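You operate a simulated robot arm through the tools that you are given. There is no shell and no other tool. Be economical: measure what you need, move in short steps, check, and stop when the job is done.

You are at the controls of a simulated robot arm. One attempt, no reset.

## Task
Push the cup bar home, shut the guard, reset, raise the lift to 15 cm, lock off.
Fine: blue button to reset, white button to raise, height by the dial.

The check looks at the end state, three seconds after you hand in, the way a careful person would. Anything else that was tipped, shoved, dropped, spilled or broken makes it a failure.

## Robot
A 7-joint arm with a two-finger parallel gripper on a trunk, on a base that drives. Base frame: it is fixed to the floor where the robot stands at the start and does not move with it; the origin is under the middle of the robot, x ahead of it, y to its left, z up. Lengths are in mm, angles in rad, forces in N, time in s.
With the tool pointing down near the work surface it reaches from about 340 to 780 mm from the robot's upright axis, wherever it stands. Its first joint turns from -2.897 to 2.897 rad. Places, roughly: black down button [-700, 1800, 700]; blue lift button [-700, 1600, 500]; cup bar [900, 200, 1000]; green suction cup [-750, 3500, 1000]; green tap lever [700, 200, 1000]; lift guard [800, 900, 1600]; lift switch [-700, 1800, 500]; lift table [1100, 800, 600]; number four valve [500, 200, 200]; number one valve [500, 500, 200]; number three valve [500, 300, 200]; number two valve [500, 400, 200]; orange lever [0, 1600, 600]; red prop [400, 1100, 200]; red suction cup [-1000, 3250, 1000]; red tap lever [600, 500, 1000]. Payload 3.91 kg.
The TCP is the grasp point between the finger pads, 30 mm short of the fingertips. In the tool frame z runs along the fingers and y along their closing line. Largest opening 110 mm; finger width 20, thickness 10; the body of the gripper, 48 by 112 mm, starts 55 mm behind the TCP.
Orientation is told as [roll, pitch, yaw] about the base's x, y, z axes, in that order, counted from this pose: with the fingers straight down and closing along the base's y, the tool's x points along the base's -x, its y along +y and its z along -z.

## Interface
- The arm moves only by the tool nudge_tool. Its argument "motion" is a list of rows, each an object (a shift or turn left out is 0, a gripper value left out holds the last) with "slide": the shift along the tool's x, y, z in mm, a list of three; "turn": the turn, a rotation vector about the tool's x, y, z in rad, a list of three; "claw": the closure in counts, from 0 (fully open) to 255 (shut). In form: [{"slide": [tx, ty, tz], "turn": [wx, wy, wz], "claw": claw}, ...]. A call has 1 to 10 rows; each row shifts and turns the commanded pose from where the row before left it, along the tool's axes as they then stand. Rows are played at 5 a second. More than 50 mm and 0.15 rad between two rows, or a gripper value outside its range, and nothing of the call is played. Where a pose cannot be reached the arm comes as near as it can. A force on the tool above 90 N (or 10 N above the force at the start of the call, whichever is more), or a blocked arm, ends the call early, and 0.2 s more pass. The fingers move at their own pace (about 153 mm/s each) and stop on an object; they squeeze with about 44 N. The grip force told is the motor's: it shows also when the fingers shut on nothing. Time passes only in rows, and 0.2 s behind the last, so rows that do not move let the fingers close. It gives the time, the measured TCP pose, the force on the tool (base axes), the opening and the grip force at its end, in the units of the frame above (readings bear some noise), with the torque about the TCP (base axes, N m) and any sound that the robot's microphone picked up.
- Cameras (640 x 400 px; columns grow to the right, rows downward): "scene" is now at [17.7, 90.8, 1603.7]; the picture's right is [0.15, -0.99, -0.00], its down [-0.70, -0.10, -0.71] and it looks along [0.70, 0.11, -0.70] (base axes); focal length 290 px, centre (320, 200). "wrist" rides on the gripper at [77, 7, -114] in the tool frame; the picture's right is [-0.09, 1.00, 0.00], its down [-0.80, -0.07, -0.59] and it looks along [-0.59, -0.05, 0.80] (tool axes); focal length 270 px, centre (320, 200). There is no depth. A picture from a camera that has moved, and an enlarged one, comes with that camera's place and axes in the base frame and with its lens. The place of the scene camera against the robot may be out by one fixed shift of up to 12 mm in any direction.
- snapshot(camera): a new picture of that camera. The clock stands still meanwhile.
- move_column(by): slides the trunk up (or, below 0, down) by that many mm; the arm and the scene camera ride with it, the base frame stays. It gives what a move gives, with no picture.
- drive_base(legs): drives the robot by 1 to 6 legs, each [ahead, turn to the left] in mm and rad, along the robot's own axes; the way and the turn of a leg run together, so that a leg with both is an arc; at most 1500 mm and 3.142 rad a leg. The arm and the cameras ride along, it lands a little off, and it stops where it bumps. It gives what a move gives.
- head_to(pan, tilt): turns the head with the scene camera to pan (to the left, within 2.705 rad either way) and tilt (down, from -0.506 to 1.204), counted from straight ahead of the robot. It gives what a move gives.
- inspect(camera, box): a new picture of the part [left, top, right, bottom] of that camera's present view, enlarged. The clock stands still meanwhile.
- finish_job(): hands the job in; it is judged then, once.

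Go step by step. Nothing tells you exact positions but the pictures and the camera data: compare them with the known pose of the tool, close in by small moves and look again before you grip or let go. The budget is 120 turns and 98 pictures, counting those below and the enlarged ones. Unless the task says otherwise, let go and move clear before handing in, and close with one line.

The tools are called after ">>>" as name(argument=value, ...) on one line, values as JSON. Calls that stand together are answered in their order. nudge_tool: Moves the arm, as the interface text tells. Its arguments: {"type":"object","properties":{"motion":{"type":"array"}},"required":["motion"]} The other tools are called the same way: move_column (by) slides the trunk up or down; drive_base (legs) drives the base; head_to (pan, tilt) turns the head that bears the scene camera; snapshot (camera) takes a picture; inspect (camera, box) takes an enlarged picture of a part of a camera's view; finish_job () hands the job in.

At the start:

```text
time_s: 0.0
eef_pos: [468.6, 161.4, 1200.1]
ee_rot: [0.0, 0.0, -0.075]
force: [0.8, -1.8, -0.4]
torque: [0.16, 0.12, -0.04]
grip_width: 109.8
grip_force: 0.0
trunk travel left (down, up): [-575.0, 35.0]
robot x, y, heading: [3.7, -74.7, -0.043]
head pan, tilt: [0.194, 0.78]
```

scene: 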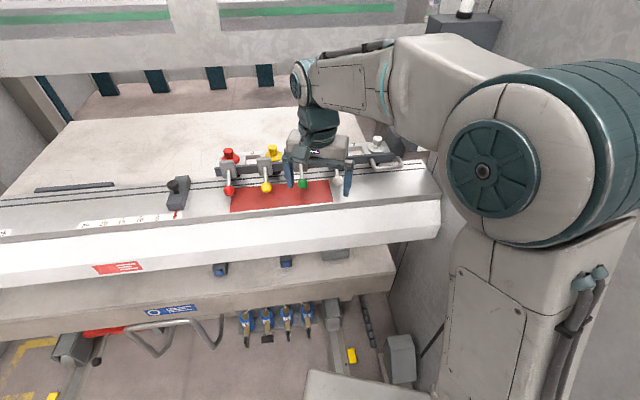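
wrist: 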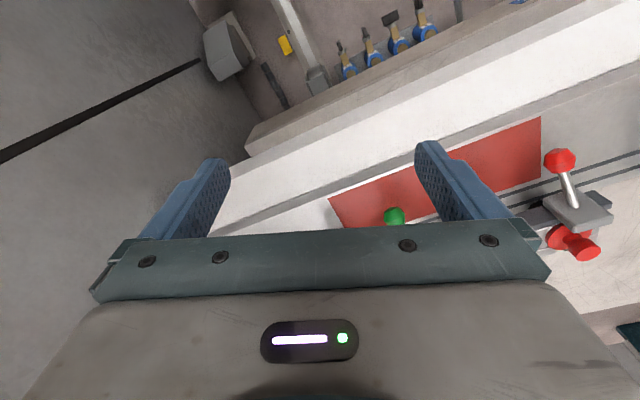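

I see a lift table with a cup bar carrying several taps, a red field, a scale, and a guard above it. I'll look around for the buttons, the guard and the labels before moving anything.

>>> inspect(camera="scene", box=[0, 100, 220, 240])

>>> inspect(camera="scene", box=[200, 120, 440, 270])

>>> head_to(pan=0.8, tilt=0.3)

```text
2.86 times, centred on (110, 170) of scene
camera zoom: at [17.7, 90.8, 1603.7], right [0.15, -0.99, 0.0], down [-0.7, -0.1, -0.71], along [0.7, 0.11, -0.7], focal length 827 px, centre (920, 286)
```

zoom: 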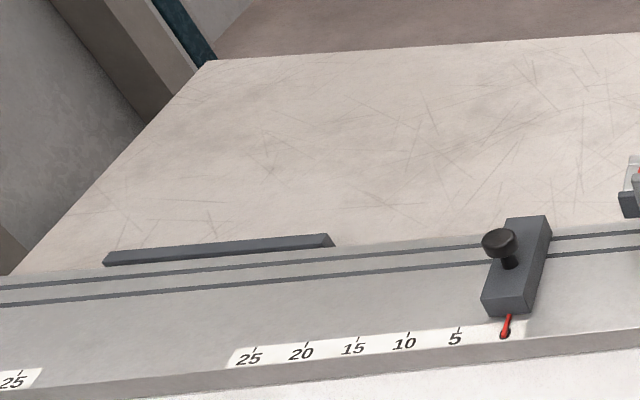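

```text
2.67 times, centred on (320, 195) of scene
camera zoom: at [17.7, 90.8, 1603.7], right [0.15, -0.99, 0.0], down [-0.7, -0.1, -0.71], along [0.7, 0.11, -0.7], focal length 772 px, centre (320, 213)
```

zoom: 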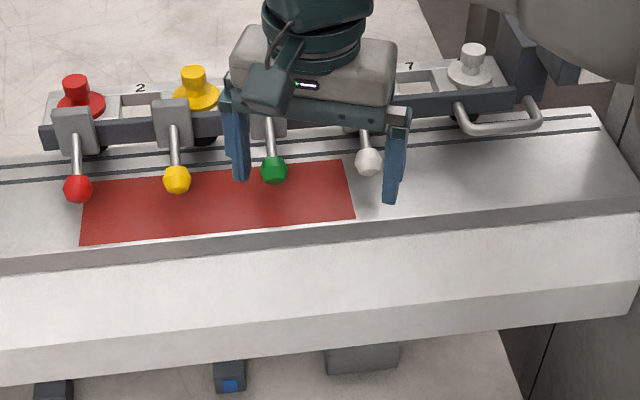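

```text
time_s: 1.0
eef_pos: [467.4, 163.6, 1198.9]
ee_rot: [-0.002, 0.0, -0.074]
force: [0.1, 0.4, 0.3]
torque: [-0.01, -0.03, 0.01]
grip_width: 110.0
grip_force: 0.0
trunk travel left (down, up): [-575.0, 35.0]
robot x, y, heading: [2.9, -71.3, -0.048]
head pan, tilt: [0.799, 0.3]
```

>>> snapshot(camera="scene")

>>> head_to(pan=0.8, tilt=0.9)

>>> snapshot(camera="scene")

>>> head_to(pan=1.9, tilt=0.5)

>>> snapshot(camera="scene")

>>> head_to(pan=0.15, tilt=0.2)

>>> snapshot(camera="scene")

```text
93 pictures are left
camera scene: at [3.3, 144.9, 1646.3], right [0.68, -0.73, 0.0], down [-0.22, -0.2, -0.95], along [0.7, 0.65, -0.3], focal length 290 px, centre (320, 200)
```

scene: 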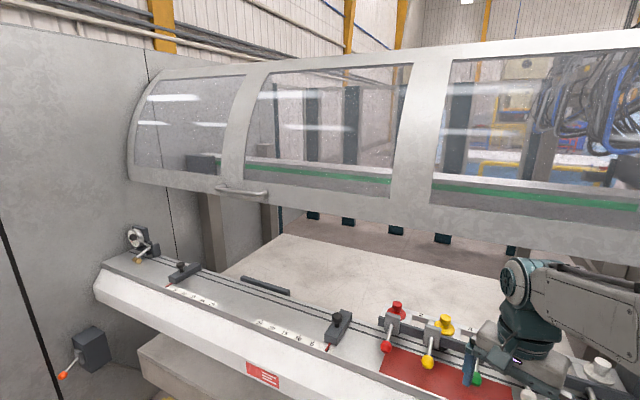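

```text
time_s: 2.0
eef_pos: [466.9, 163.8, 1198.6]
ee_rot: [-0.002, -0.001, -0.075]
force: [0.1, 0.9, -0.9]
torque: [0.01, 0.01, 0.01]
grip_width: 109.9
grip_force: 0.1
trunk travel left (down, up): [-575.0, 35.0]
robot x, y, heading: [3.1, -74.8, -0.044]
head pan, tilt: [0.799, 0.901]
```

```text
92 pictures are left
camera scene: at [-10.0, 132.1, 1594.2], right [0.69, -0.73, 0.0], down [-0.57, -0.54, -0.62], along [0.45, 0.43, -0.78], focal length 290 px, centre (320, 200)
```

scene: 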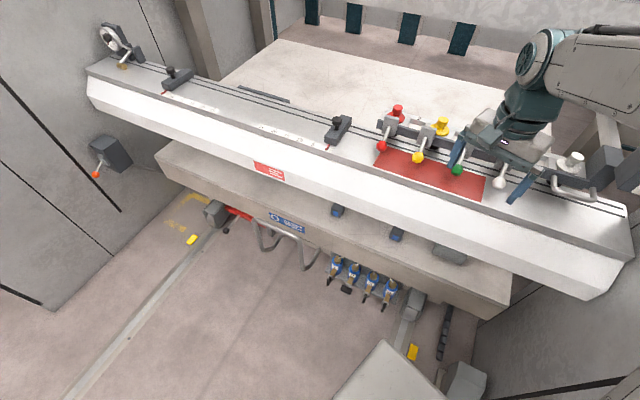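

```text
time_s: 3.3
eef_pos: [467.4, 164.8, 1200.1]
ee_rot: [-0.001, 0.0, -0.075]
force: [0.5, -0.4, -0.8]
torque: [-0.03, -0.01, 0.0]
grip_width: 110.1
grip_force: 0.1
trunk travel left (down, up): [-575.0, 35.0]
robot x, y, heading: [4.9, -75.3, -0.039]
head pan, tilt: [1.901, 0.499]
```

```text
91 pictures are left
camera scene: at [-90.6, 167.7, 1627.9], right [0.96, 0.28, 0.0], down [0.13, -0.46, -0.88], along [-0.25, 0.84, -0.48], focal length 290 px, centre (320, 200)
```

scene: 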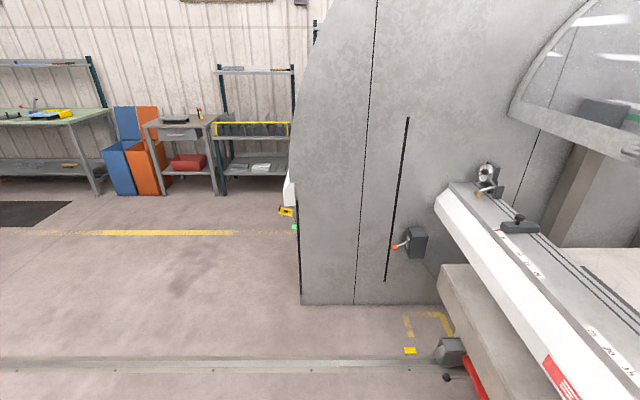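

```text
time_s: 5.1
eef_pos: [467.4, 163.4, 1199.2]
ee_rot: [-0.002, 0.001, -0.074]
force: [-0.4, -0.7, 0.2]
torque: [0.06, 0.0, -0.03]
grip_width: 110.2
grip_force: 0.0
trunk travel left (down, up): [-575.0, 35.0]
robot x, y, heading: [5.5, -71.7, -0.042]
head pan, tilt: [0.15, 0.201]
```

```text
90 pictures are left
camera scene: at [27.7, 90.4, 1655.7], right [0.11, -0.99, 0.0], down [-0.2, -0.02, -0.98], along [0.97, 0.1, -0.2], focal length 290 px, centre (320, 200)
```

scene: 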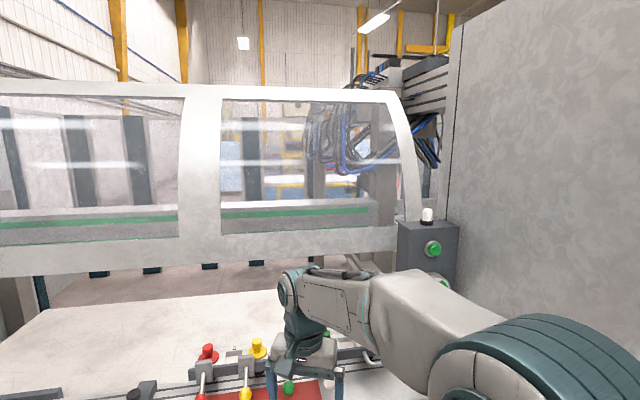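

The controls seem to be round the end of the left wall. I'll look closer at the cup bar, the under-table parts and the labels first.

>>> head_to(pan=0.8, tilt=0.9)

>>> inspect(camera="scene", box=[180, 150, 340, 250])

>>> inspect(camera="scene", box=[300, 190, 500, 315])

>>> inspect(camera="scene", box=[360, 90, 640, 265])

>>> inspect(camera="scene", box=[80, 10, 240, 190])

```text
time_s: 6.2
eef_pos: [467.7, 163.3, 1197.9]
ee_rot: [-0.003, 0.001, -0.075]
force: [0.8, 0.6, 0.2]
torque: [-0.02, -0.04, -0.03]
grip_width: 109.9
grip_force: 0.0
trunk travel left (down, up): [-575.0, 35.0]
robot x, y, heading: [4.3, -76.0, -0.047]
head pan, tilt: [0.799, 0.901]
```

```text
4.00 times, centred on (260, 200) of scene
camera zoom: at [-9.9, 132.2, 1594.2], right [0.69, -0.73, 0.0], down [-0.57, -0.54, -0.62], along [0.45, 0.43, -0.78], focal length 1158 px, centre (560, 200)
```

zoom: 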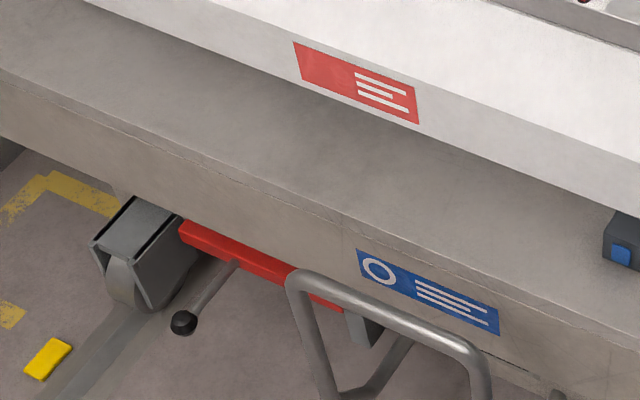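

```text
3.20 times, centred on (400, 252) of scene
camera zoom: at [-9.9, 132.2, 1594.2], right [0.69, -0.73, 0.0], down [-0.57, -0.54, -0.62], along [0.45, 0.43, -0.78], focal length 926 px, centre (64, 32)
```

zoom: 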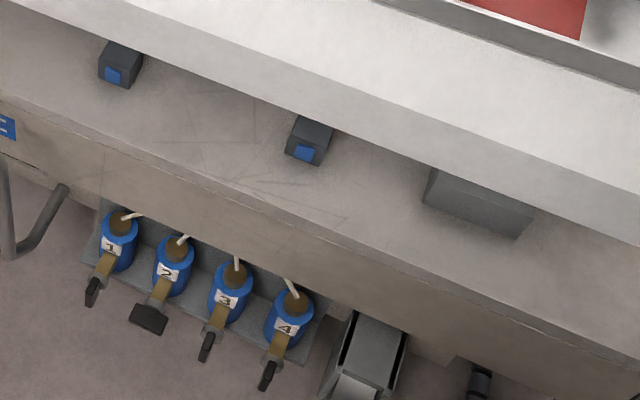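

```text
2.29 times, centred on (500, 178) of scene
camera zoom: at [-9.9, 132.2, 1594.2], right [0.69, -0.73, 0.0], down [-0.57, -0.54, -0.62], along [0.45, 0.43, -0.78], focal length 662 px, centre (-91, 251)
```

zoom: 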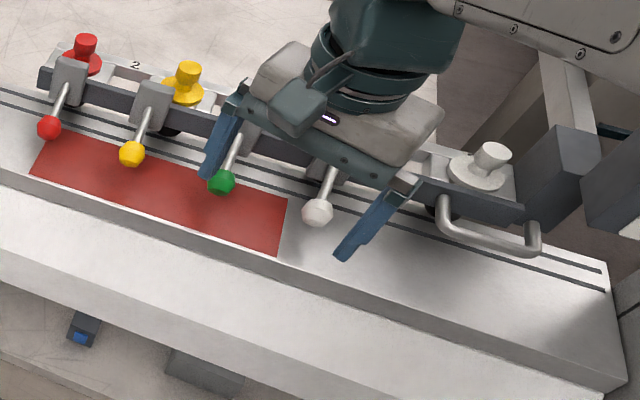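

```text
2.22 times, centred on (160, 100) of scene
camera zoom: at [-9.9, 132.2, 1594.2], right [0.69, -0.73, 0.0], down [-0.57, -0.54, -0.62], along [0.45, 0.43, -0.78], focal length 643 px, centre (676, 422)
```

zoom: 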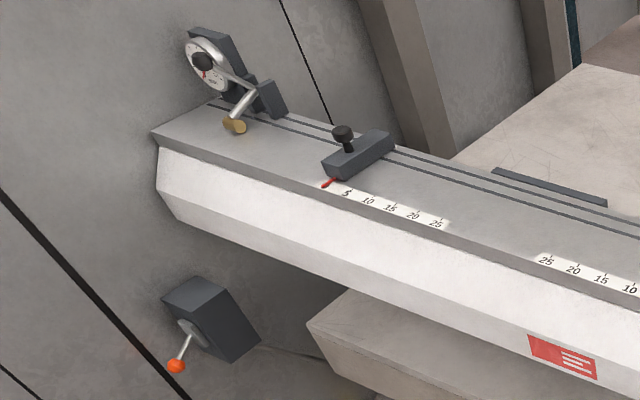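

The cup bar sits on a rail, with a handle at its right end. I'll move the arm aside and up so I can see the right end properly.

>>> nudge_tool(motion=[{"slide": [0, 0, -50]}, {"slide": [0, 0, -50]}, {"slide": [0, 50, 0]}, {"slide": [0, 50, 0]}, {"slide": [0, 50, 0]}, {"slide": [0, 50, 0]}, {"slide": [0, 50, 0]}, {"slide": [0, 50, 0]}, {"slide": [0, 50, 0]}, {"slide": [0, 50, 0]}])

>>> head_to(pan=-0.1, tilt=0.7)

>>> snapshot(camera="scene")

```text
time_s: 8.4
eef_pos: [448.9, 449.6, 1252.7]
ee_rot: [0.0, -0.002, -0.074]
force: [-1.0, -0.9, -0.2]
torque: [-0.02, -0.01, 0.03]
grip_width: 109.9
grip_force: 0.0
out of reach, approached as far as the arm can: row 7, 8, 9, 10
trunk travel left (down, up): [-575.0, 35.0]
robot x, y, heading: [5.1, -71.0, -0.046]
head pan, tilt: [0.799, 0.901]
```

```text
time_s: 9.6
eef_pos: [450.8, 449.1, 1251.9]
ee_rot: [-0.002, 0.0, -0.075]
force: [0.1, 0.9, -0.1]
torque: [0.02, 0.02, -0.03]
grip_width: 110.0
grip_force: 0.0
trunk travel left (down, up): [-575.0, 35.0]
robot x, y, heading: [5.0, -73.8, -0.042]
head pan, tilt: [-0.099, 0.7]
```

```text
85 pictures are left
camera scene: at [19.1, 68.5, 1610.2], right [-0.14, -0.99, 0.0], down [-0.64, 0.09, -0.76], along [0.76, -0.11, -0.64], focal length 290 px, centre (320, 200)
```

scene: 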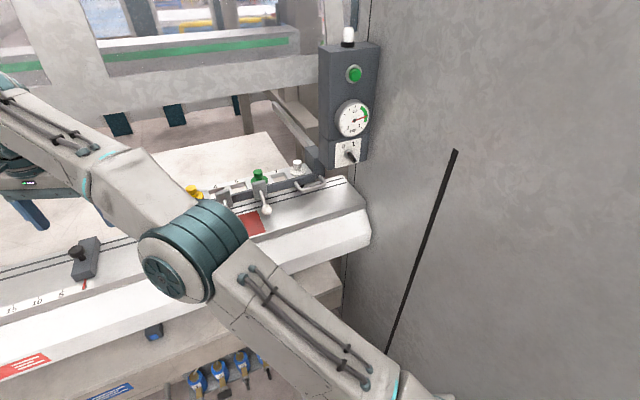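

>>> inspect(camera="scene", box=[180, 120, 380, 245])

>>> inspect(camera="scene", box=[300, 20, 400, 180])

```text
3.20 times, centred on (280, 182) of scene
camera zoom: at [19.1, 68.5, 1610.2], right [-0.14, -0.99, 0.0], down [-0.64, 0.09, -0.76], along [0.76, -0.11, -0.64], focal length 926 px, centre (448, 256)
```

zoom: 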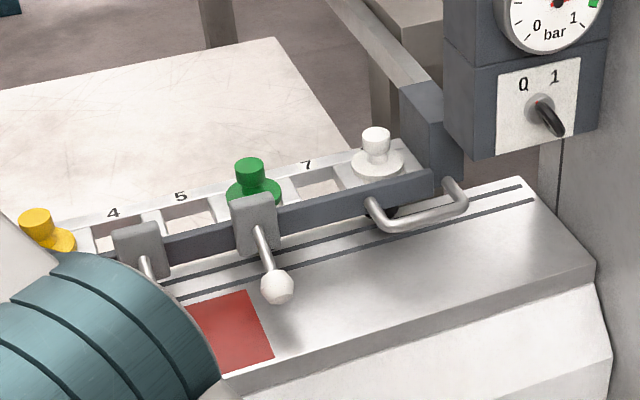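

```text
2.50 times, centred on (350, 100) of scene
camera zoom: at [19.1, 68.5, 1610.2], right [-0.14, -0.99, 0.0], down [-0.64, 0.09, -0.76], along [0.76, -0.11, -0.64], focal length 724 px, centre (245, 450)
```

zoom: 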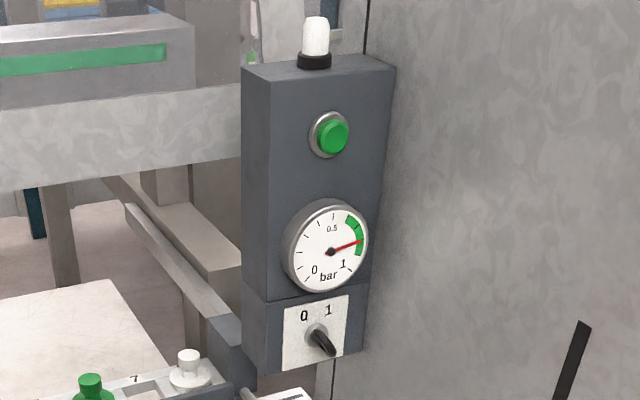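

The vacuum panel (0–1 bar gauge, 0/1 switch) is at the right, and the bar's right end sits near a dark block on a rail. I'll use the wrist camera for a closer look there.

>>> nudge_tool(motion=[{"slide": [0, -50, 0]}, {"slide": [0, -50, 0]}, {"slide": [0, -50, 0]}, {"slide": [0, -50, 0]}, {"slide": [0, -50, 0]}, {"slide": [0, -50, 0]}, {"slide": [0, -50, 0]}, {"slide": [0, -50, 0]}])

>>> snapshot(camera="wrist")

```text
time_s: 11.4
eef_pos: [421.9, 48.7, 1251.0]
ee_rot: [0.0, -0.002, -0.075]
force: [0.0, -0.4, -0.9]
torque: [0.02, 0.03, -0.02]
grip_width: 110.1
grip_force: 0.0
trunk travel left (down, up): [-575.0, 35.0]
robot x, y, heading: [6.9, -75.3, -0.046]
head pan, tilt: [-0.099, 0.7]
```

```text
82 pictures are left
camera wrist: at [342.9, 60.5, 1366.3], right [0.16, 0.99, 0.0], down [0.79, -0.13, 0.6], along [0.59, -0.1, -0.8], focal length 270 px, centre (320, 200)
```

wrist: 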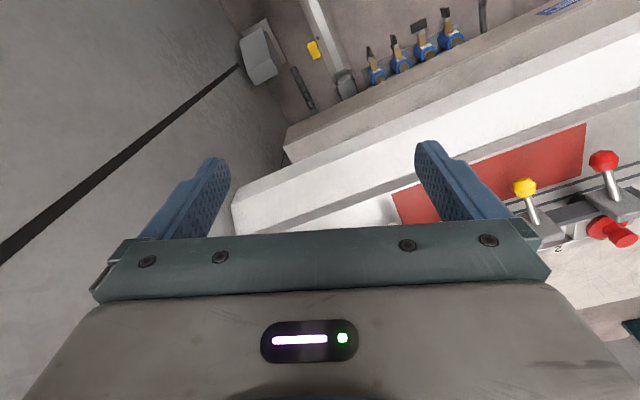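

The hand hides the bar from this camera. I'll swing the arm away and zoom hard on the bar's right end with the scene camera.

>>> nudge_tool(motion=[{"slide": [0, 50, 0]}, {"slide": [0, 50, 0]}, {"slide": [0, 50, 0]}, {"slide": [0, 50, 0]}, {"slide": [0, 50, 0]}, {"slide": [0, 50, 0]}, {"slide": [0, 50, 0]}, {"slide": [0, 50, 0]}])

>>> inspect(camera="scene", box=[270, 145, 350, 215])

>>> drive_base(legs=[[-500, 0]])

>>> head_to(pan=0.2, tilt=0.4)

>>> snapshot(camera="scene")

```text
time_s: 13.2
eef_pos: [450.5, 455.8, 1247.4]
ee_rot: [-0.008, 0.0, -0.075]
force: [0.2, 1.0, 0.3]
torque: [0.02, 0.03, 0.0]
grip_width: 110.1
grip_force: 0.0
trunk travel left (down, up): [-575.0, 35.0]
robot x, y, heading: [2.1, -70.8, -0.043]
head pan, tilt: [-0.099, 0.7]
```

```text
5.71 times, centred on (310, 180) of scene
camera zoom: at [20.3, 76.8, 1610.1], right [-0.14, -0.99, 0.01], down [-0.64, 0.09, -0.76], along [0.76, -0.11, -0.64], focal length 1654 px, centre (377, 314)
```

zoom: 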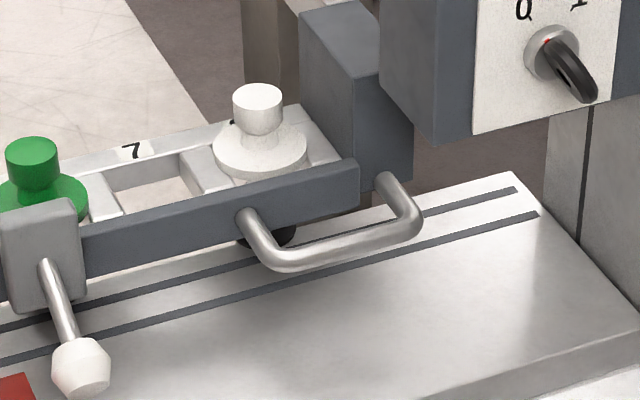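

```text
time_s: 16.1
eef_pos: [-50.0, 479.7, 1253.1]
ee_rot: [-0.003, -0.002, -0.07]
force: [0.1, 0.4, 0.3]
torque: [0.0, -0.02, 0.02]
grip_width: 109.9
grip_force: 0.0
trunk travel left (down, up): [-575.0, 35.0]
robot x, y, heading: [-493.3, -50.8, -0.039]
head pan, tilt: [-0.099, 0.7]
```

```text
time_s: 16.9
eef_pos: [-48.2, 465.6, 1262.3]
ee_rot: [0.01, 0.001, -0.07]
force: [-0.2, -0.3, 0.2]
torque: [0.03, 0.02, 0.04]
grip_width: 109.8
grip_force: 0.0
trunk travel left (down, up): [-575.0, 35.0]
robot x, y, heading: [-496.6, -49.8, -0.039]
head pan, tilt: [0.201, 0.4]
```

```text
80 pictures are left
camera scene: at [-474.3, 137.3, 1636.4], right [0.16, -0.99, 0.01], down [-0.39, -0.08, -0.92], along [0.91, 0.14, -0.39], focal length 290 px, centre (320, 200)
```

scene: 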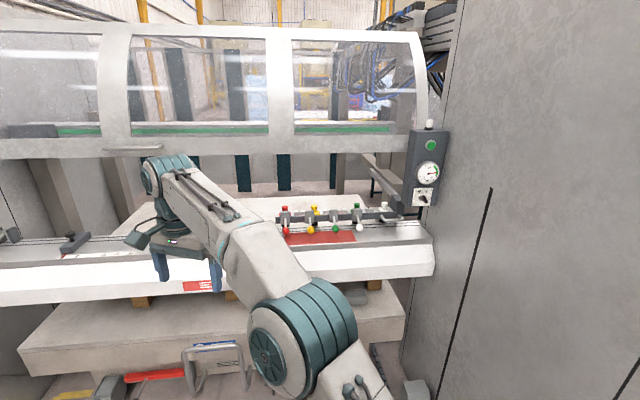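

The bar looks cantilevered from a dark carriage on a rail that runs away from me, so home is probably straight back (+x). I'll check the rail and the guard.

>>> inspect(camera="scene", box=[340, 150, 450, 260])

>>> inspect(camera="scene", box=[0, 130, 200, 260])

>>> inspect(camera="scene", box=[0, 250, 440, 400])

```text
3.64 times, centred on (395, 205) of scene
camera zoom: at [-474.3, 137.3, 1636.4], right [0.16, -0.99, 0.01], down [-0.39, -0.08, -0.92], along [0.91, 0.14, -0.39], focal length 1053 px, centre (47, 182)
```

zoom: 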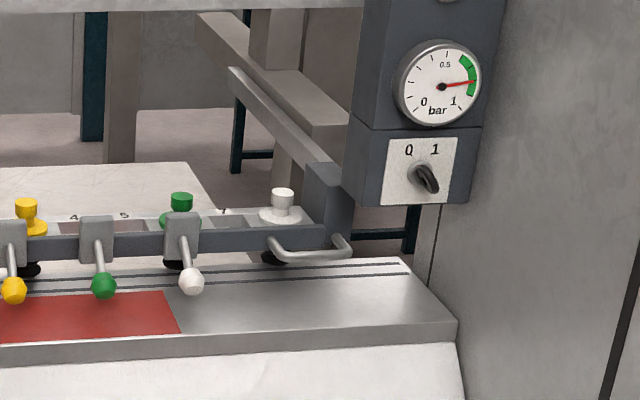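

```text
3.08 times, centred on (100, 195) of scene
camera zoom: at [-474.3, 137.3, 1636.4], right [0.16, -0.99, 0.01], down [-0.39, -0.08, -0.92], along [0.91, 0.14, -0.39], focal length 891 px, centre (997, 215)
```

zoom: 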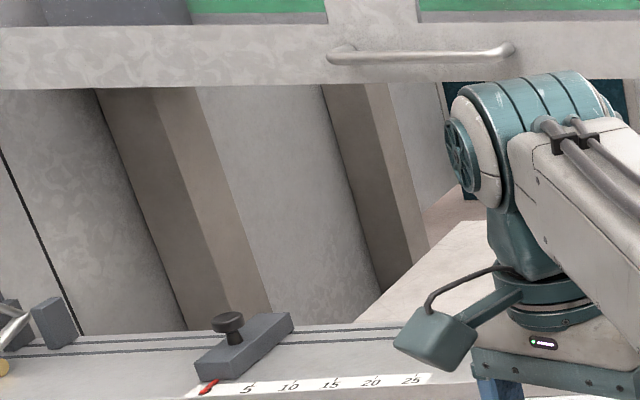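

```text
1.45 times, centred on (220, 325) of scene
camera zoom: at [-474.3, 137.3, 1636.4], right [0.16, -0.99, 0.01], down [-0.39, -0.08, -0.92], along [0.91, 0.14, -0.39], focal length 421 px, centre (466, 18)
```

zoom: 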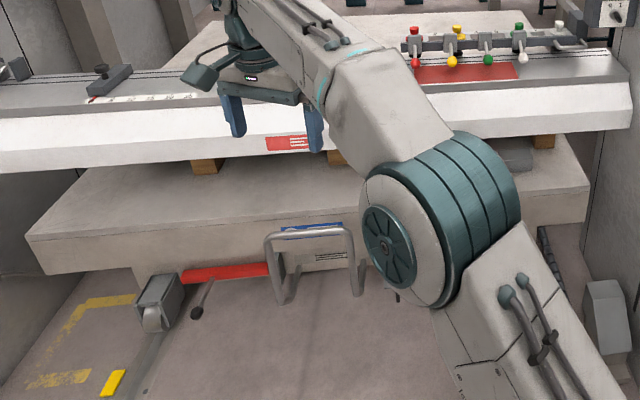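

The machine stands turned about 0.27 rad from my base frame. The bar handle is near (761, -10, 1032), and home should be back along roughly (0.96, 0.27). I'll square the robot up to the machine at a working distance.

>>> drive_base(legs=[[0, 0.152], [560, 0], [0, 0.157]])

>>> head_to(pan=-0.2, tilt=0.6)

>>> snapshot(camera="scene")

```text
time_s: 21.4
eef_pos: [326.1, 634.0, 1259.6]
ee_rot: [0.01, 0.0, 0.236]
force: [-0.2, -0.1, 0.6]
torque: [0.02, 0.0, -0.02]
grip_width: 110.3
grip_force: 0.1
trunk travel left (down, up): [-575.0, 35.0]
robot x, y, heading: [58.5, 6.7, 0.263]
head pan, tilt: [0.201, 0.4]
```

```text
time_s: 22.3
eef_pos: [327.0, 632.8, 1258.7]
ee_rot: [0.01, -0.001, 0.236]
force: [-0.1, 0.6, 0.1]
torque: [-0.03, 0.01, 0.02]
grip_width: 110.0
grip_force: 0.1
trunk travel left (down, up): [-575.0, 35.0]
robot x, y, heading: [56.5, 10.8, 0.266]
head pan, tilt: [-0.201, 0.6]
```

```text
76 pictures are left
camera scene: at [31.9, 139.4, 1618.9], right [0.07, -1.0, 0.0], down [-0.56, -0.04, -0.83], along [0.82, 0.05, -0.56], focal length 290 px, centre (320, 200)
```

scene: 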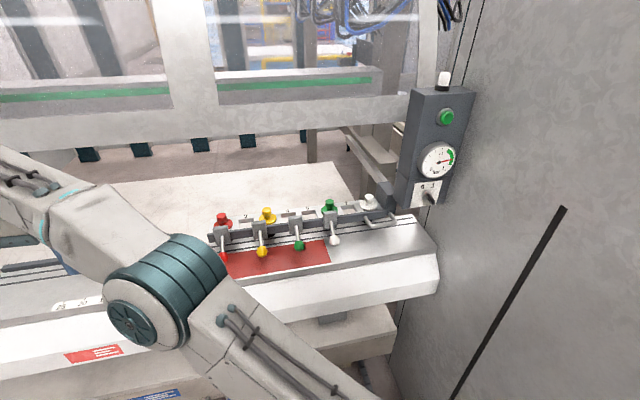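

I'm squared up at heading 0.266. I'll shut the claw, tilt the tool forward and carry it to the right, high above the shelf.

>>> nudge_tool(motion=[{"slide": [0, -50, 0], "turn": [0, -0.14, 0], "claw": 255}, {"slide": [0, -50, 0], "turn": [0, -0.14, 0]}, {"slide": [0, -50, 0], "turn": [0, -0.14, 0]}, {"slide": [0, -50, 0], "turn": [0, -0.14, 0]}, {"slide": [0, -50, 0], "turn": [0, -0.14, 0]}, {"slide": [0, -50, 0], "turn": [0, -0.14, 0]}, {"slide": [0, -50, 0], "turn": [0, -0.14, 0]}, {"slide": [0, -50, 0], "turn": [0, -0.12, 0]}, {"slide": [0, -50, 0]}, {"slide": [0, -50, 0]}])

>>> snapshot(camera="wrist")

>>> snapshot(camera="scene")

```text
time_s: 24.5
eef_pos: [447.3, 146.9, 1258.9]
ee_rot: [0.023, -1.098, 0.216]
force: [0.3, 0.0, -0.1]
torque: [0.01, 0.01, 0.01]
grip_width: 0.2
grip_force: 37.3
out of reach, approached as far as the arm can: row 10
trunk travel left (down, up): [-575.0, 35.0]
robot x, y, heading: [57.5, 6.3, 0.267]
head pan, tilt: [-0.201, 0.6]
```

```text
75 pictures are left
camera wrist: at [311.3, 121.5, 1243.1], right [-0.19, 0.98, 0.09], down [-0.14, -0.12, 0.98], along [0.97, 0.18, 0.16], focal length 270 px, centre (320, 200)
```

wrist: 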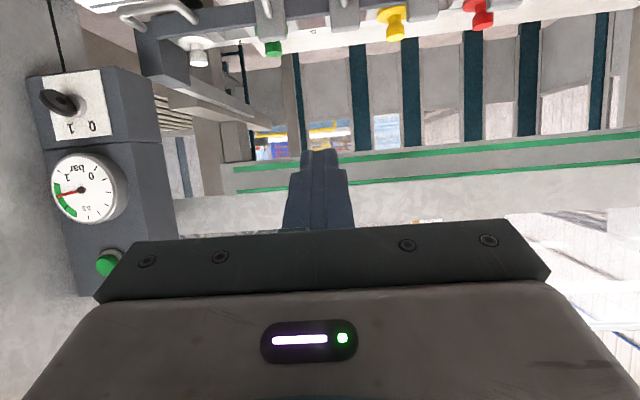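

```text
74 pictures are left
camera scene: at [32.3, 138.1, 1619.0], right [0.06, -1.0, 0.0], down [-0.56, -0.04, -0.82], along [0.82, 0.05, -0.57], focal length 290 px, centre (320, 200)
```

scene: 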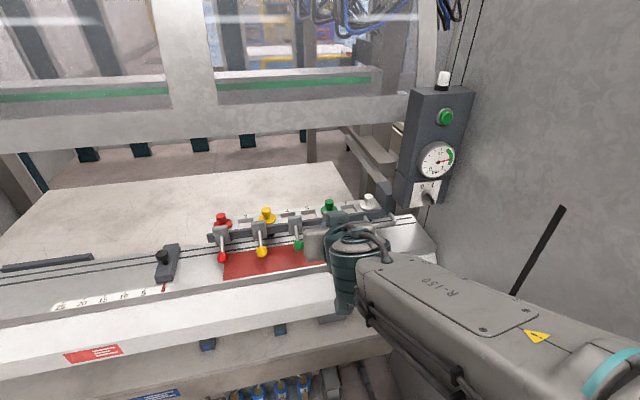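

>>> inspect(camera="wrist", box=[60, 0, 320, 120])

>>> inspect(camera="scene", box=[290, 170, 440, 270])

```text
2.46 times, centred on (190, 60) of wrist
camera zoom: at [311.3, 121.5, 1243.1], right [-0.19, 0.98, 0.09], down [-0.14, -0.12, 0.98], along [0.97, 0.18, 0.16], focal length 665 px, centre (640, 545)
```

zoom: 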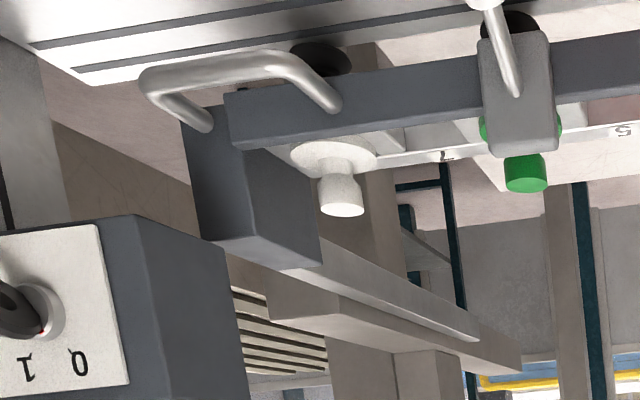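

```text
4.00 times, centred on (365, 220) of scene
camera zoom: at [32.3, 138.1, 1619.0], right [0.06, -1.0, 0.0], down [-0.56, -0.04, -0.82], along [0.82, 0.05, -0.57], focal length 1158 px, centre (140, 120)
```

zoom: 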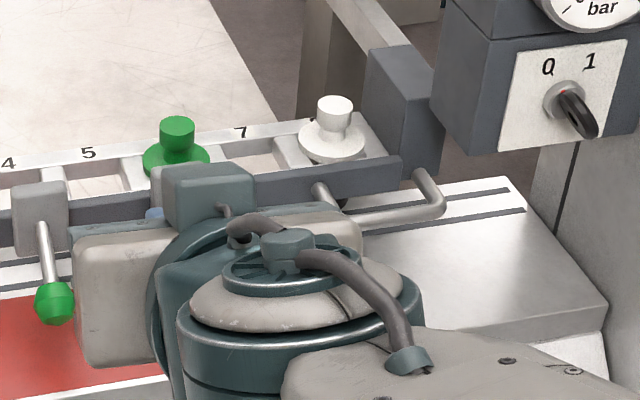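

The handle and beam end are joined to a carriage on the rail running back, as I thought. I'll lower the trunk and approach the beam face just above the handle, at about (812, 10, 1030).

>>> move_column(by=-150)

>>> nudge_tool(motion=[{"slide": [-11.1, -30.3, 31]}, {"slide": [-11.1, -30.3, 31]}, {"slide": [-11.1, -30.3, 31]}, {"slide": [-11.1, -30.3, 31]}, {"slide": [-11.1, -30.3, 31]}, {"slide": [-11.1, -30.3, 31]}, {"slide": [-11.1, -30.3, 31]}])

>>> snapshot(camera="wrist")

>>> snapshot(camera="scene")

```text
time_s: 26.2
eef_pos: [446.4, 147.7, 1110.0]
ee_rot: [0.022, -1.098, 0.215]
force: [-1.1, -0.1, -0.6]
torque: [-0.01, -0.01, -0.02]
grip_width: 0.0
grip_force: 37.9
trunk travel left (down, up): [-425.0, 185.0]
robot x, y, heading: [57.3, 5.3, 0.269]
head pan, tilt: [-0.201, 0.6]
```

```text
time_s: 27.8
eef_pos: [720.7, -5.1, 1076.4]
ee_rot: [0.023, -1.096, 0.214]
force: [-0.3, 0.1, -0.4]
torque: [-0.02, 0.0, -0.01]
grip_width: 0.0
grip_force: 37.2
trunk travel left (down, up): [-425.0, 185.0]
robot x, y, heading: [56.2, 6.4, 0.262]
head pan, tilt: [-0.201, 0.6]
```

```text
71 pictures are left
camera wrist: at [584.1, -30.3, 1060.9], right [-0.19, 0.98, 0.09], down [-0.14, -0.12, 0.98], along [0.97, 0.18, 0.16], focal length 270 px, centre (320, 200)
```

wrist: 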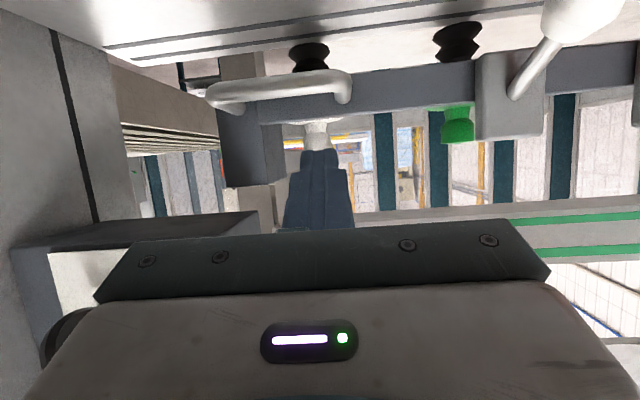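

```text
70 pictures are left
camera scene: at [32.3, 138.7, 1468.9], right [0.06, -1.0, 0.0], down [-0.56, -0.04, -0.82], along [0.82, 0.05, -0.57], focal length 290 px, centre (320, 200)
```

scene: 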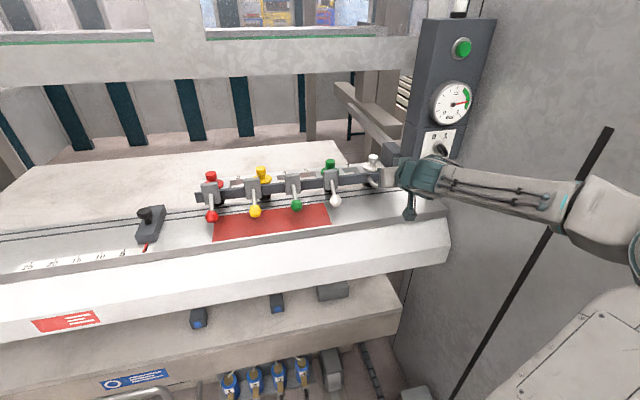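

The handle end is too close to the switch panel for my forearm. I'll push on the flat beam between the handle and the white tap instead, so I shift left and look.

>>> nudge_tool(motion=[{"slide": [0, 35, 0]}, {"slide": [0, 35, 0]}, {"slide": [0, 35, 0]}, {"slide": [0, 0, 20]}])

>>> snapshot(camera="wrist")

```text
time_s: 28.8
eef_pos: [712.9, 101.9, 1068.8]
ee_rot: [0.021, -1.099, 0.214]
force: [0.7, -0.2, 0.4]
torque: [0.0, 0.0, -0.04]
grip_width: 0.0
grip_force: 37.3
trunk travel left (down, up): [-425.0, 185.0]
robot x, y, heading: [58.1, 7.5, 0.263]
head pan, tilt: [-0.201, 0.6]
```

```text
69 pictures are left
camera wrist: at [576.2, 76.3, 1053.7], right [-0.19, 0.98, 0.09], down [-0.14, -0.12, 0.98], along [0.97, 0.18, 0.16], focal length 270 px, centre (320, 200)
```

wrist: 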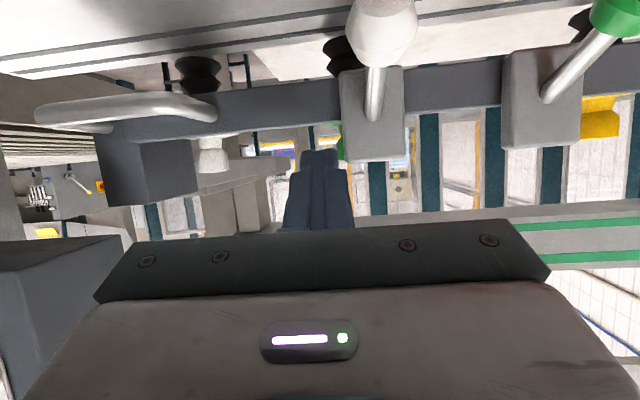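

The finger should sit a little right and about 15 mm lower to meet the middle of the beam face. I'll correct that and advance to touch.

>>> nudge_tool(motion=[{"slide": [17, -28, 0]}, {"slide": [0, 0, 25]}, {"slide": [0, 0, 20]}, {"slide": [0, 0, 10]}])

>>> snapshot(camera="wrist")

```text
time_s: 29.8
eef_pos: [757.5, 85.5, 1028.9]
ee_rot: [0.022, -1.098, 0.214]
force: [0.1, -0.4, 0.4]
torque: [0.03, 0.02, -0.03]
grip_width: 0.0
grip_force: 38.5
trunk travel left (down, up): [-425.0, 185.0]
robot x, y, heading: [58.1, 7.5, 0.269]
head pan, tilt: [-0.201, 0.6]
```

```text
68 pictures are left
camera wrist: at [622.6, 59.7, 1013.1], right [-0.19, 0.98, 0.09], down [-0.14, -0.12, 0.98], along [0.97, 0.18, 0.16], focal length 270 px, centre (320, 200)
```

wrist: 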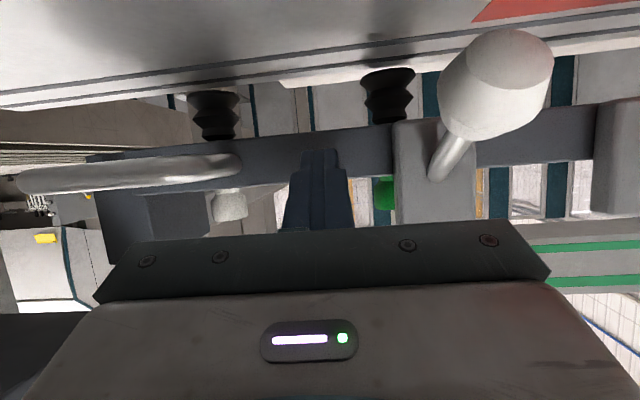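

Aligned in the middle of the beam face. I'll push horizontally back in small steps and watch the force.

>>> nudge_tool(motion=[{"slide": [-4.5, 0.5, 8.9]}, {"slide": [-4.5, 0.5, 8.9]}, {"slide": [-4.5, 0.5, 8.9]}, {"slide": [-4.5, 0.5, 8.9]}, {"slide": [-4.5, 0.5, 8.9]}, {"slide": [-4.5, 0.5, 8.9]}, {"slide": [-4.5, 0.5, 8.9]}, {"slide": [-4.5, 0.5, 8.9]}])

>>> snapshot(camera="wrist")

>>> snapshot(camera="scene")

```text
time_s: 31.6
eef_pos: [835.9, 107.6, 1028.3]
ee_rot: [0.022, -1.097, 0.214]
force: [1.4, 0.2, -0.2]
torque: [0.0, -0.02, 0.02]
grip_width: 0.0
grip_force: 37.2
trunk travel left (down, up): [-425.0, 185.0]
robot x, y, heading: [54.9, 8.5, 0.267]
head pan, tilt: [-0.201, 0.6]
```

```text
67 pictures are left
camera wrist: at [699.3, 81.9, 1012.4], right [-0.19, 0.98, 0.09], down [-0.14, -0.12, 0.98], along [0.97, 0.18, 0.16], focal length 270 px, centre (320, 200)
```

wrist: 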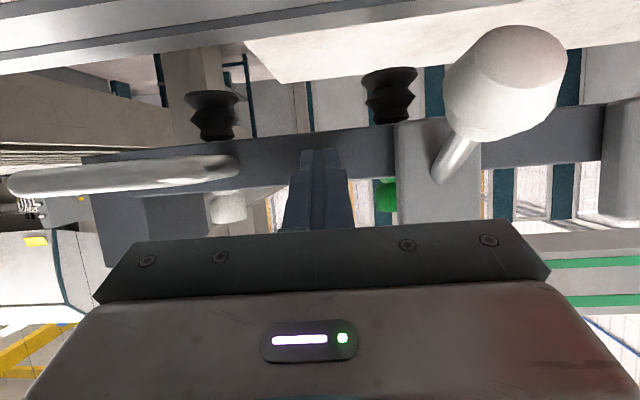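

```text
66 pictures are left
camera scene: at [32.1, 138.9, 1468.9], right [0.07, -1.0, 0.0], down [-0.56, -0.04, -0.82], along [0.82, 0.05, -0.57], focal length 290 px, centre (320, 200)
```

scene: 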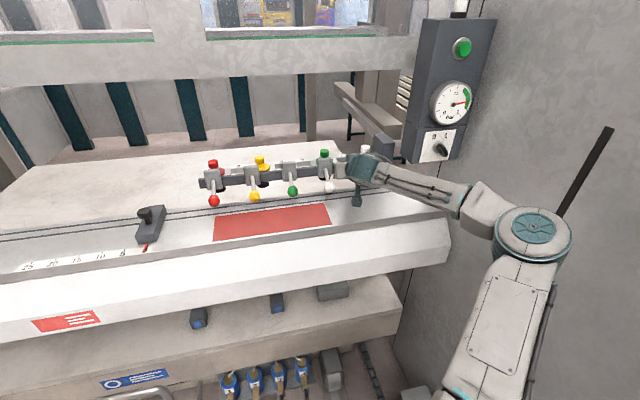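

The bar slides back freely and in line. I'll keep going, watching the forearm against the panel.

>>> nudge_tool(motion=[{"slide": [-4.5, 0.5, 8.9]}, {"slide": [-4.5, 0.5, 8.9]}, {"slide": [-4.5, 0.5, 8.9]}, {"slide": [-4.5, 0.5, 8.9]}, {"slide": [-4.5, 0.5, 8.9]}, {"slide": [-4.5, 0.5, 8.9]}])

>>> snapshot(camera="scene")

```text
time_s: 33.0
eef_pos: [893.6, 125.5, 1029.5]
ee_rot: [0.021, -1.099, 0.217]
force: [0.0, 0.0, -0.8]
torque: [0.02, 0.03, -0.03]
grip_width: 0.0
grip_force: 38.3
trunk travel left (down, up): [-425.0, 185.0]
robot x, y, heading: [57.3, 6.0, 0.269]
head pan, tilt: [-0.201, 0.6]
```

```text
65 pictures are left
camera scene: at [32.0, 138.9, 1468.9], right [0.07, -1.0, 0.0], down [-0.56, -0.04, -0.83], along [0.82, 0.05, -0.56], focal length 290 px, centre (320, 200)
```

scene: 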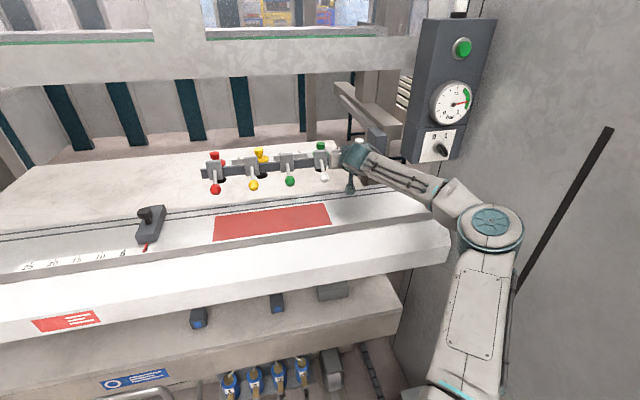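

>>> inspect(camera="scene", box=[300, 80, 540, 260])

>>> snapshot(camera="wrist")

```text
2.22 times, centred on (420, 170) of scene
camera zoom: at [32.0, 138.9, 1468.9], right [0.07, -1.0, 0.0], down [-0.56, -0.04, -0.83], along [0.82, 0.05, -0.56], focal length 643 px, centre (98, 267)
```

zoom: 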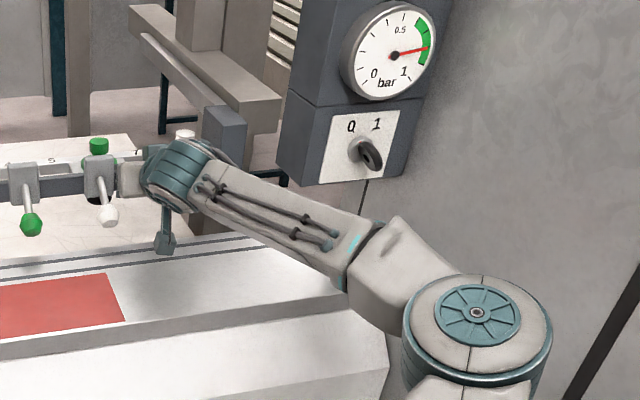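

```text
63 pictures are left
camera wrist: at [757.0, 99.0, 1013.2], right [-0.19, 0.98, 0.09], down [-0.14, -0.12, 0.98], along [0.97, 0.18, 0.16], focal length 270 px, centre (320, 200)
```

wrist: 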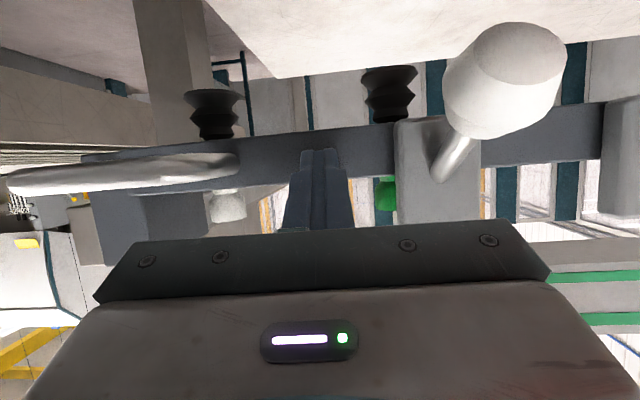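

The forearm actually has ample room: it crosses the panel's line some 250 mm in front of it. I'll continue pushing.

>>> nudge_tool(motion=[{"slide": [-4.5, 0.5, 8.9]}, {"slide": [-4.5, 0.5, 8.9]}, {"slide": [-4.5, 0.5, 8.9]}, {"slide": [-4.5, 0.5, 8.9]}, {"slide": [-4.5, 0.5, 8.9]}, {"slide": [-4.5, 0.5, 8.9]}, {"slide": [-4.5, 0.5, 8.9]}])

>>> snapshot(camera="scene")

```text
time_s: 34.6
eef_pos: [959.8, 143.2, 1027.5]
ee_rot: [0.024, -1.096, 0.215]
force: [0.2, 0.2, 0.6]
torque: [0.0, -0.01, 0.01]
grip_width: 0.0
grip_force: 37.5
trunk travel left (down, up): [-425.0, 185.0]
robot x, y, heading: [58.5, 6.7, 0.266]
head pan, tilt: [-0.201, 0.6]
```

```text
62 pictures are left
camera scene: at [32.1, 138.9, 1468.9], right [0.07, -1.0, 0.0], down [-0.56, -0.04, -0.82], along [0.82, 0.05, -0.57], focal length 290 px, centre (320, 200)
```

scene: 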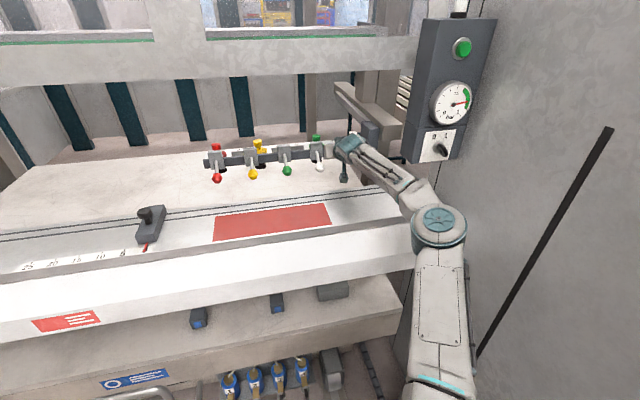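

Still sliding without resistance, and the rail has more length. I'll push on.

>>> nudge_tool(motion=[{"slide": [-4.5, 0.5, 8.9]}, {"slide": [-4.5, 0.5, 8.9]}, {"slide": [-4.5, 0.5, 8.9]}, {"slide": [-4.5, 0.5, 8.9]}, {"slide": [-4.5, 0.5, 8.9]}, {"slide": [-4.5, 0.5, 8.9]}, {"slide": [-4.5, 0.5, 8.9]}])

>>> snapshot(camera="scene")

>>> snapshot(camera="wrist")

```text
time_s: 36.2
eef_pos: [1005.2, 158.0, 1028.7]
ee_rot: [0.023, -1.099, 0.214]
force: [-0.3, -0.4, -0.4]
torque: [0.03, 0.01, 0.0]
grip_width: 0.0
grip_force: 37.8
out of reach, approached as far as the arm can: row 6, 7
trunk travel left (down, up): [-425.0, 185.0]
robot x, y, heading: [55.6, 9.0, 0.266]
head pan, tilt: [-0.201, 0.6]
```

```text
61 pictures are left
camera scene: at [32.1, 138.9, 1468.9], right [0.07, -1.0, 0.0], down [-0.56, -0.04, -0.82], along [0.82, 0.05, -0.57], focal length 290 px, centre (320, 200)
```

scene: 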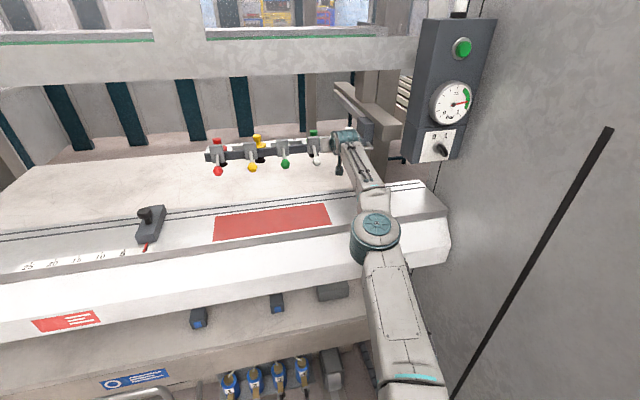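

```text
60 pictures are left
camera wrist: at [870.3, 132.0, 1011.8], right [-0.19, 0.98, 0.09], down [-0.14, -0.12, 0.98], along [0.97, 0.18, 0.16], focal length 270 px, centre (320, 200)
```

wrist: 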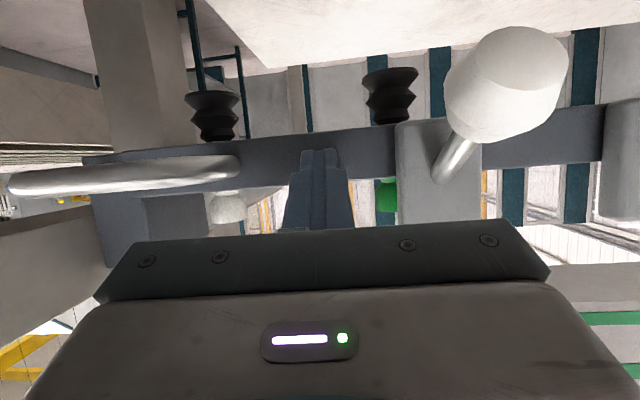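

The arm is at full stretch but the bar is still free. I'll check how far the base can roll forward.

>>> head_to(pan=0.3, tilt=1.2)

>>> snapshot(camera="scene")

```text
time_s: 37.2
eef_pos: [1005.8, 157.5, 1028.5]
ee_rot: [0.024, -1.1, 0.218]
force: [0.7, -0.6, 0.7]
torque: [0.0, 0.03, -0.02]
grip_width: 0.0
grip_force: 37.8
trunk travel left (down, up): [-425.0, 185.0]
robot x, y, heading: [57.1, 7.5, 0.266]
head pan, tilt: [0.3, 1.201]
```

```text
59 pictures are left
camera scene: at [-8.9, 163.2, 1424.4], right [0.54, -0.84, 0.0], down [-0.79, -0.5, -0.36], along [0.31, 0.19, -0.93], focal length 290 px, centre (320, 200)
```

scene: 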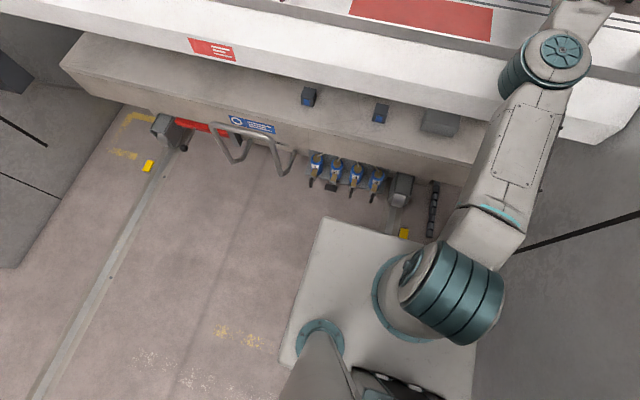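

There's around 110 mm of floor clearance ahead of the base. I'll roll forward 40 mm, pushing with the arm fixed.

>>> drive_base(legs=[[40, 0]])

>>> head_to(pan=-0.2, tilt=0.5)

>>> snapshot(camera="scene")

```text
time_s: 38.1
eef_pos: [1045.4, 169.3, 1029.0]
ee_rot: [0.023, -1.101, 0.217]
force: [-0.5, 0.5, -0.5]
torque: [-0.03, 0.03, 0.0]
grip_width: 0.1
grip_force: 37.8
trunk travel left (down, up): [-425.0, 185.0]
robot x, y, heading: [98.4, 16.8, 0.268]
head pan, tilt: [0.3, 1.201]
```

```text
time_s: 39.2
eef_pos: [1044.9, 169.1, 1027.8]
ee_rot: [0.023, -1.102, 0.216]
force: [0.6, 0.4, -0.5]
torque: [0.0, -0.01, -0.01]
grip_width: 0.0
grip_force: 37.7
trunk travel left (down, up): [-425.0, 185.0]
robot x, y, heading: [92.2, 20.0, 0.266]
head pan, tilt: [-0.201, 0.499]
```

```text
58 pictures are left
camera scene: at [73.8, 149.8, 1477.9], right [0.07, -1.0, 0.0], down [-0.48, -0.03, -0.88], along [0.88, 0.06, -0.48], focal length 290 px, centre (320, 200)
```

scene: 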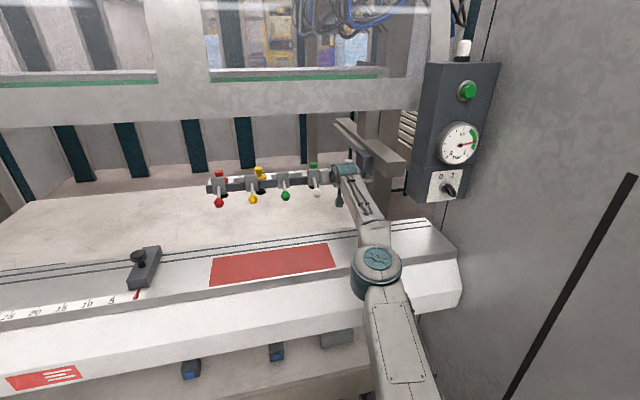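

>>> inspect(camera="scene", box=[290, 100, 430, 220])

>>> drive_base(legs=[[35, 0]])

>>> inspect(camera="scene", box=[290, 100, 430, 220])

```text
3.33 times, centred on (360, 160) of scene
camera zoom: at [73.8, 149.8, 1477.9], right [0.07, -1.0, 0.0], down [-0.48, -0.03, -0.88], along [0.88, 0.06, -0.48], focal length 965 px, centre (187, 333)
```

zoom: 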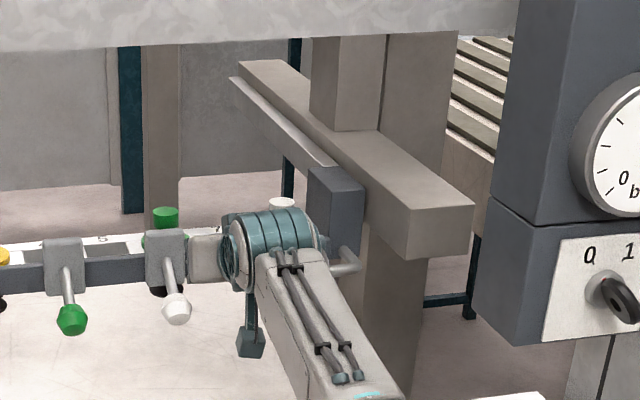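

```text
time_s: 40.0
eef_pos: [1046.4, 168.9, 1031.1]
ee_rot: [0.019, -1.081, 0.218]
force: [-49.7, -8.1, 8.0]
torque: [-0.2, -0.05, 0.31]
grip_width: 0.0
grip_force: 37.5
trunk travel left (down, up): [-425.0, 185.0]
robot x, y, heading: [106.1, 21.2, 0.265]
head pan, tilt: [-0.201, 0.499]
stopped in leg 1: the force on the tool passed its limit (the readings are from after the stop); the commanded pose is now the measured one
```

```text
3.33 times, centred on (360, 160) of scene
camera zoom: at [74.3, 150.9, 1478.0], right [0.07, -1.0, 0.0], down [-0.47, -0.03, -0.88], along [0.88, 0.06, -0.47], focal length 965 px, centre (187, 333)
```

zoom: 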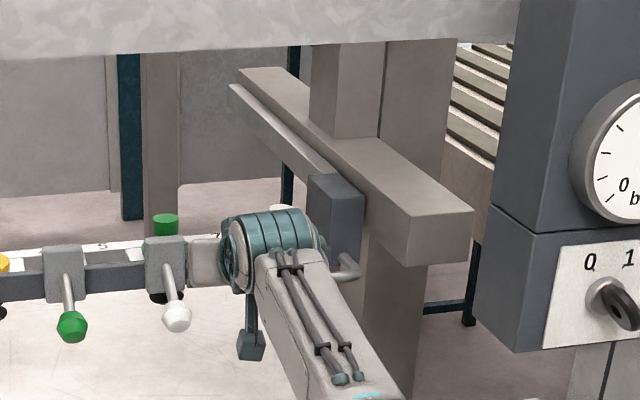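

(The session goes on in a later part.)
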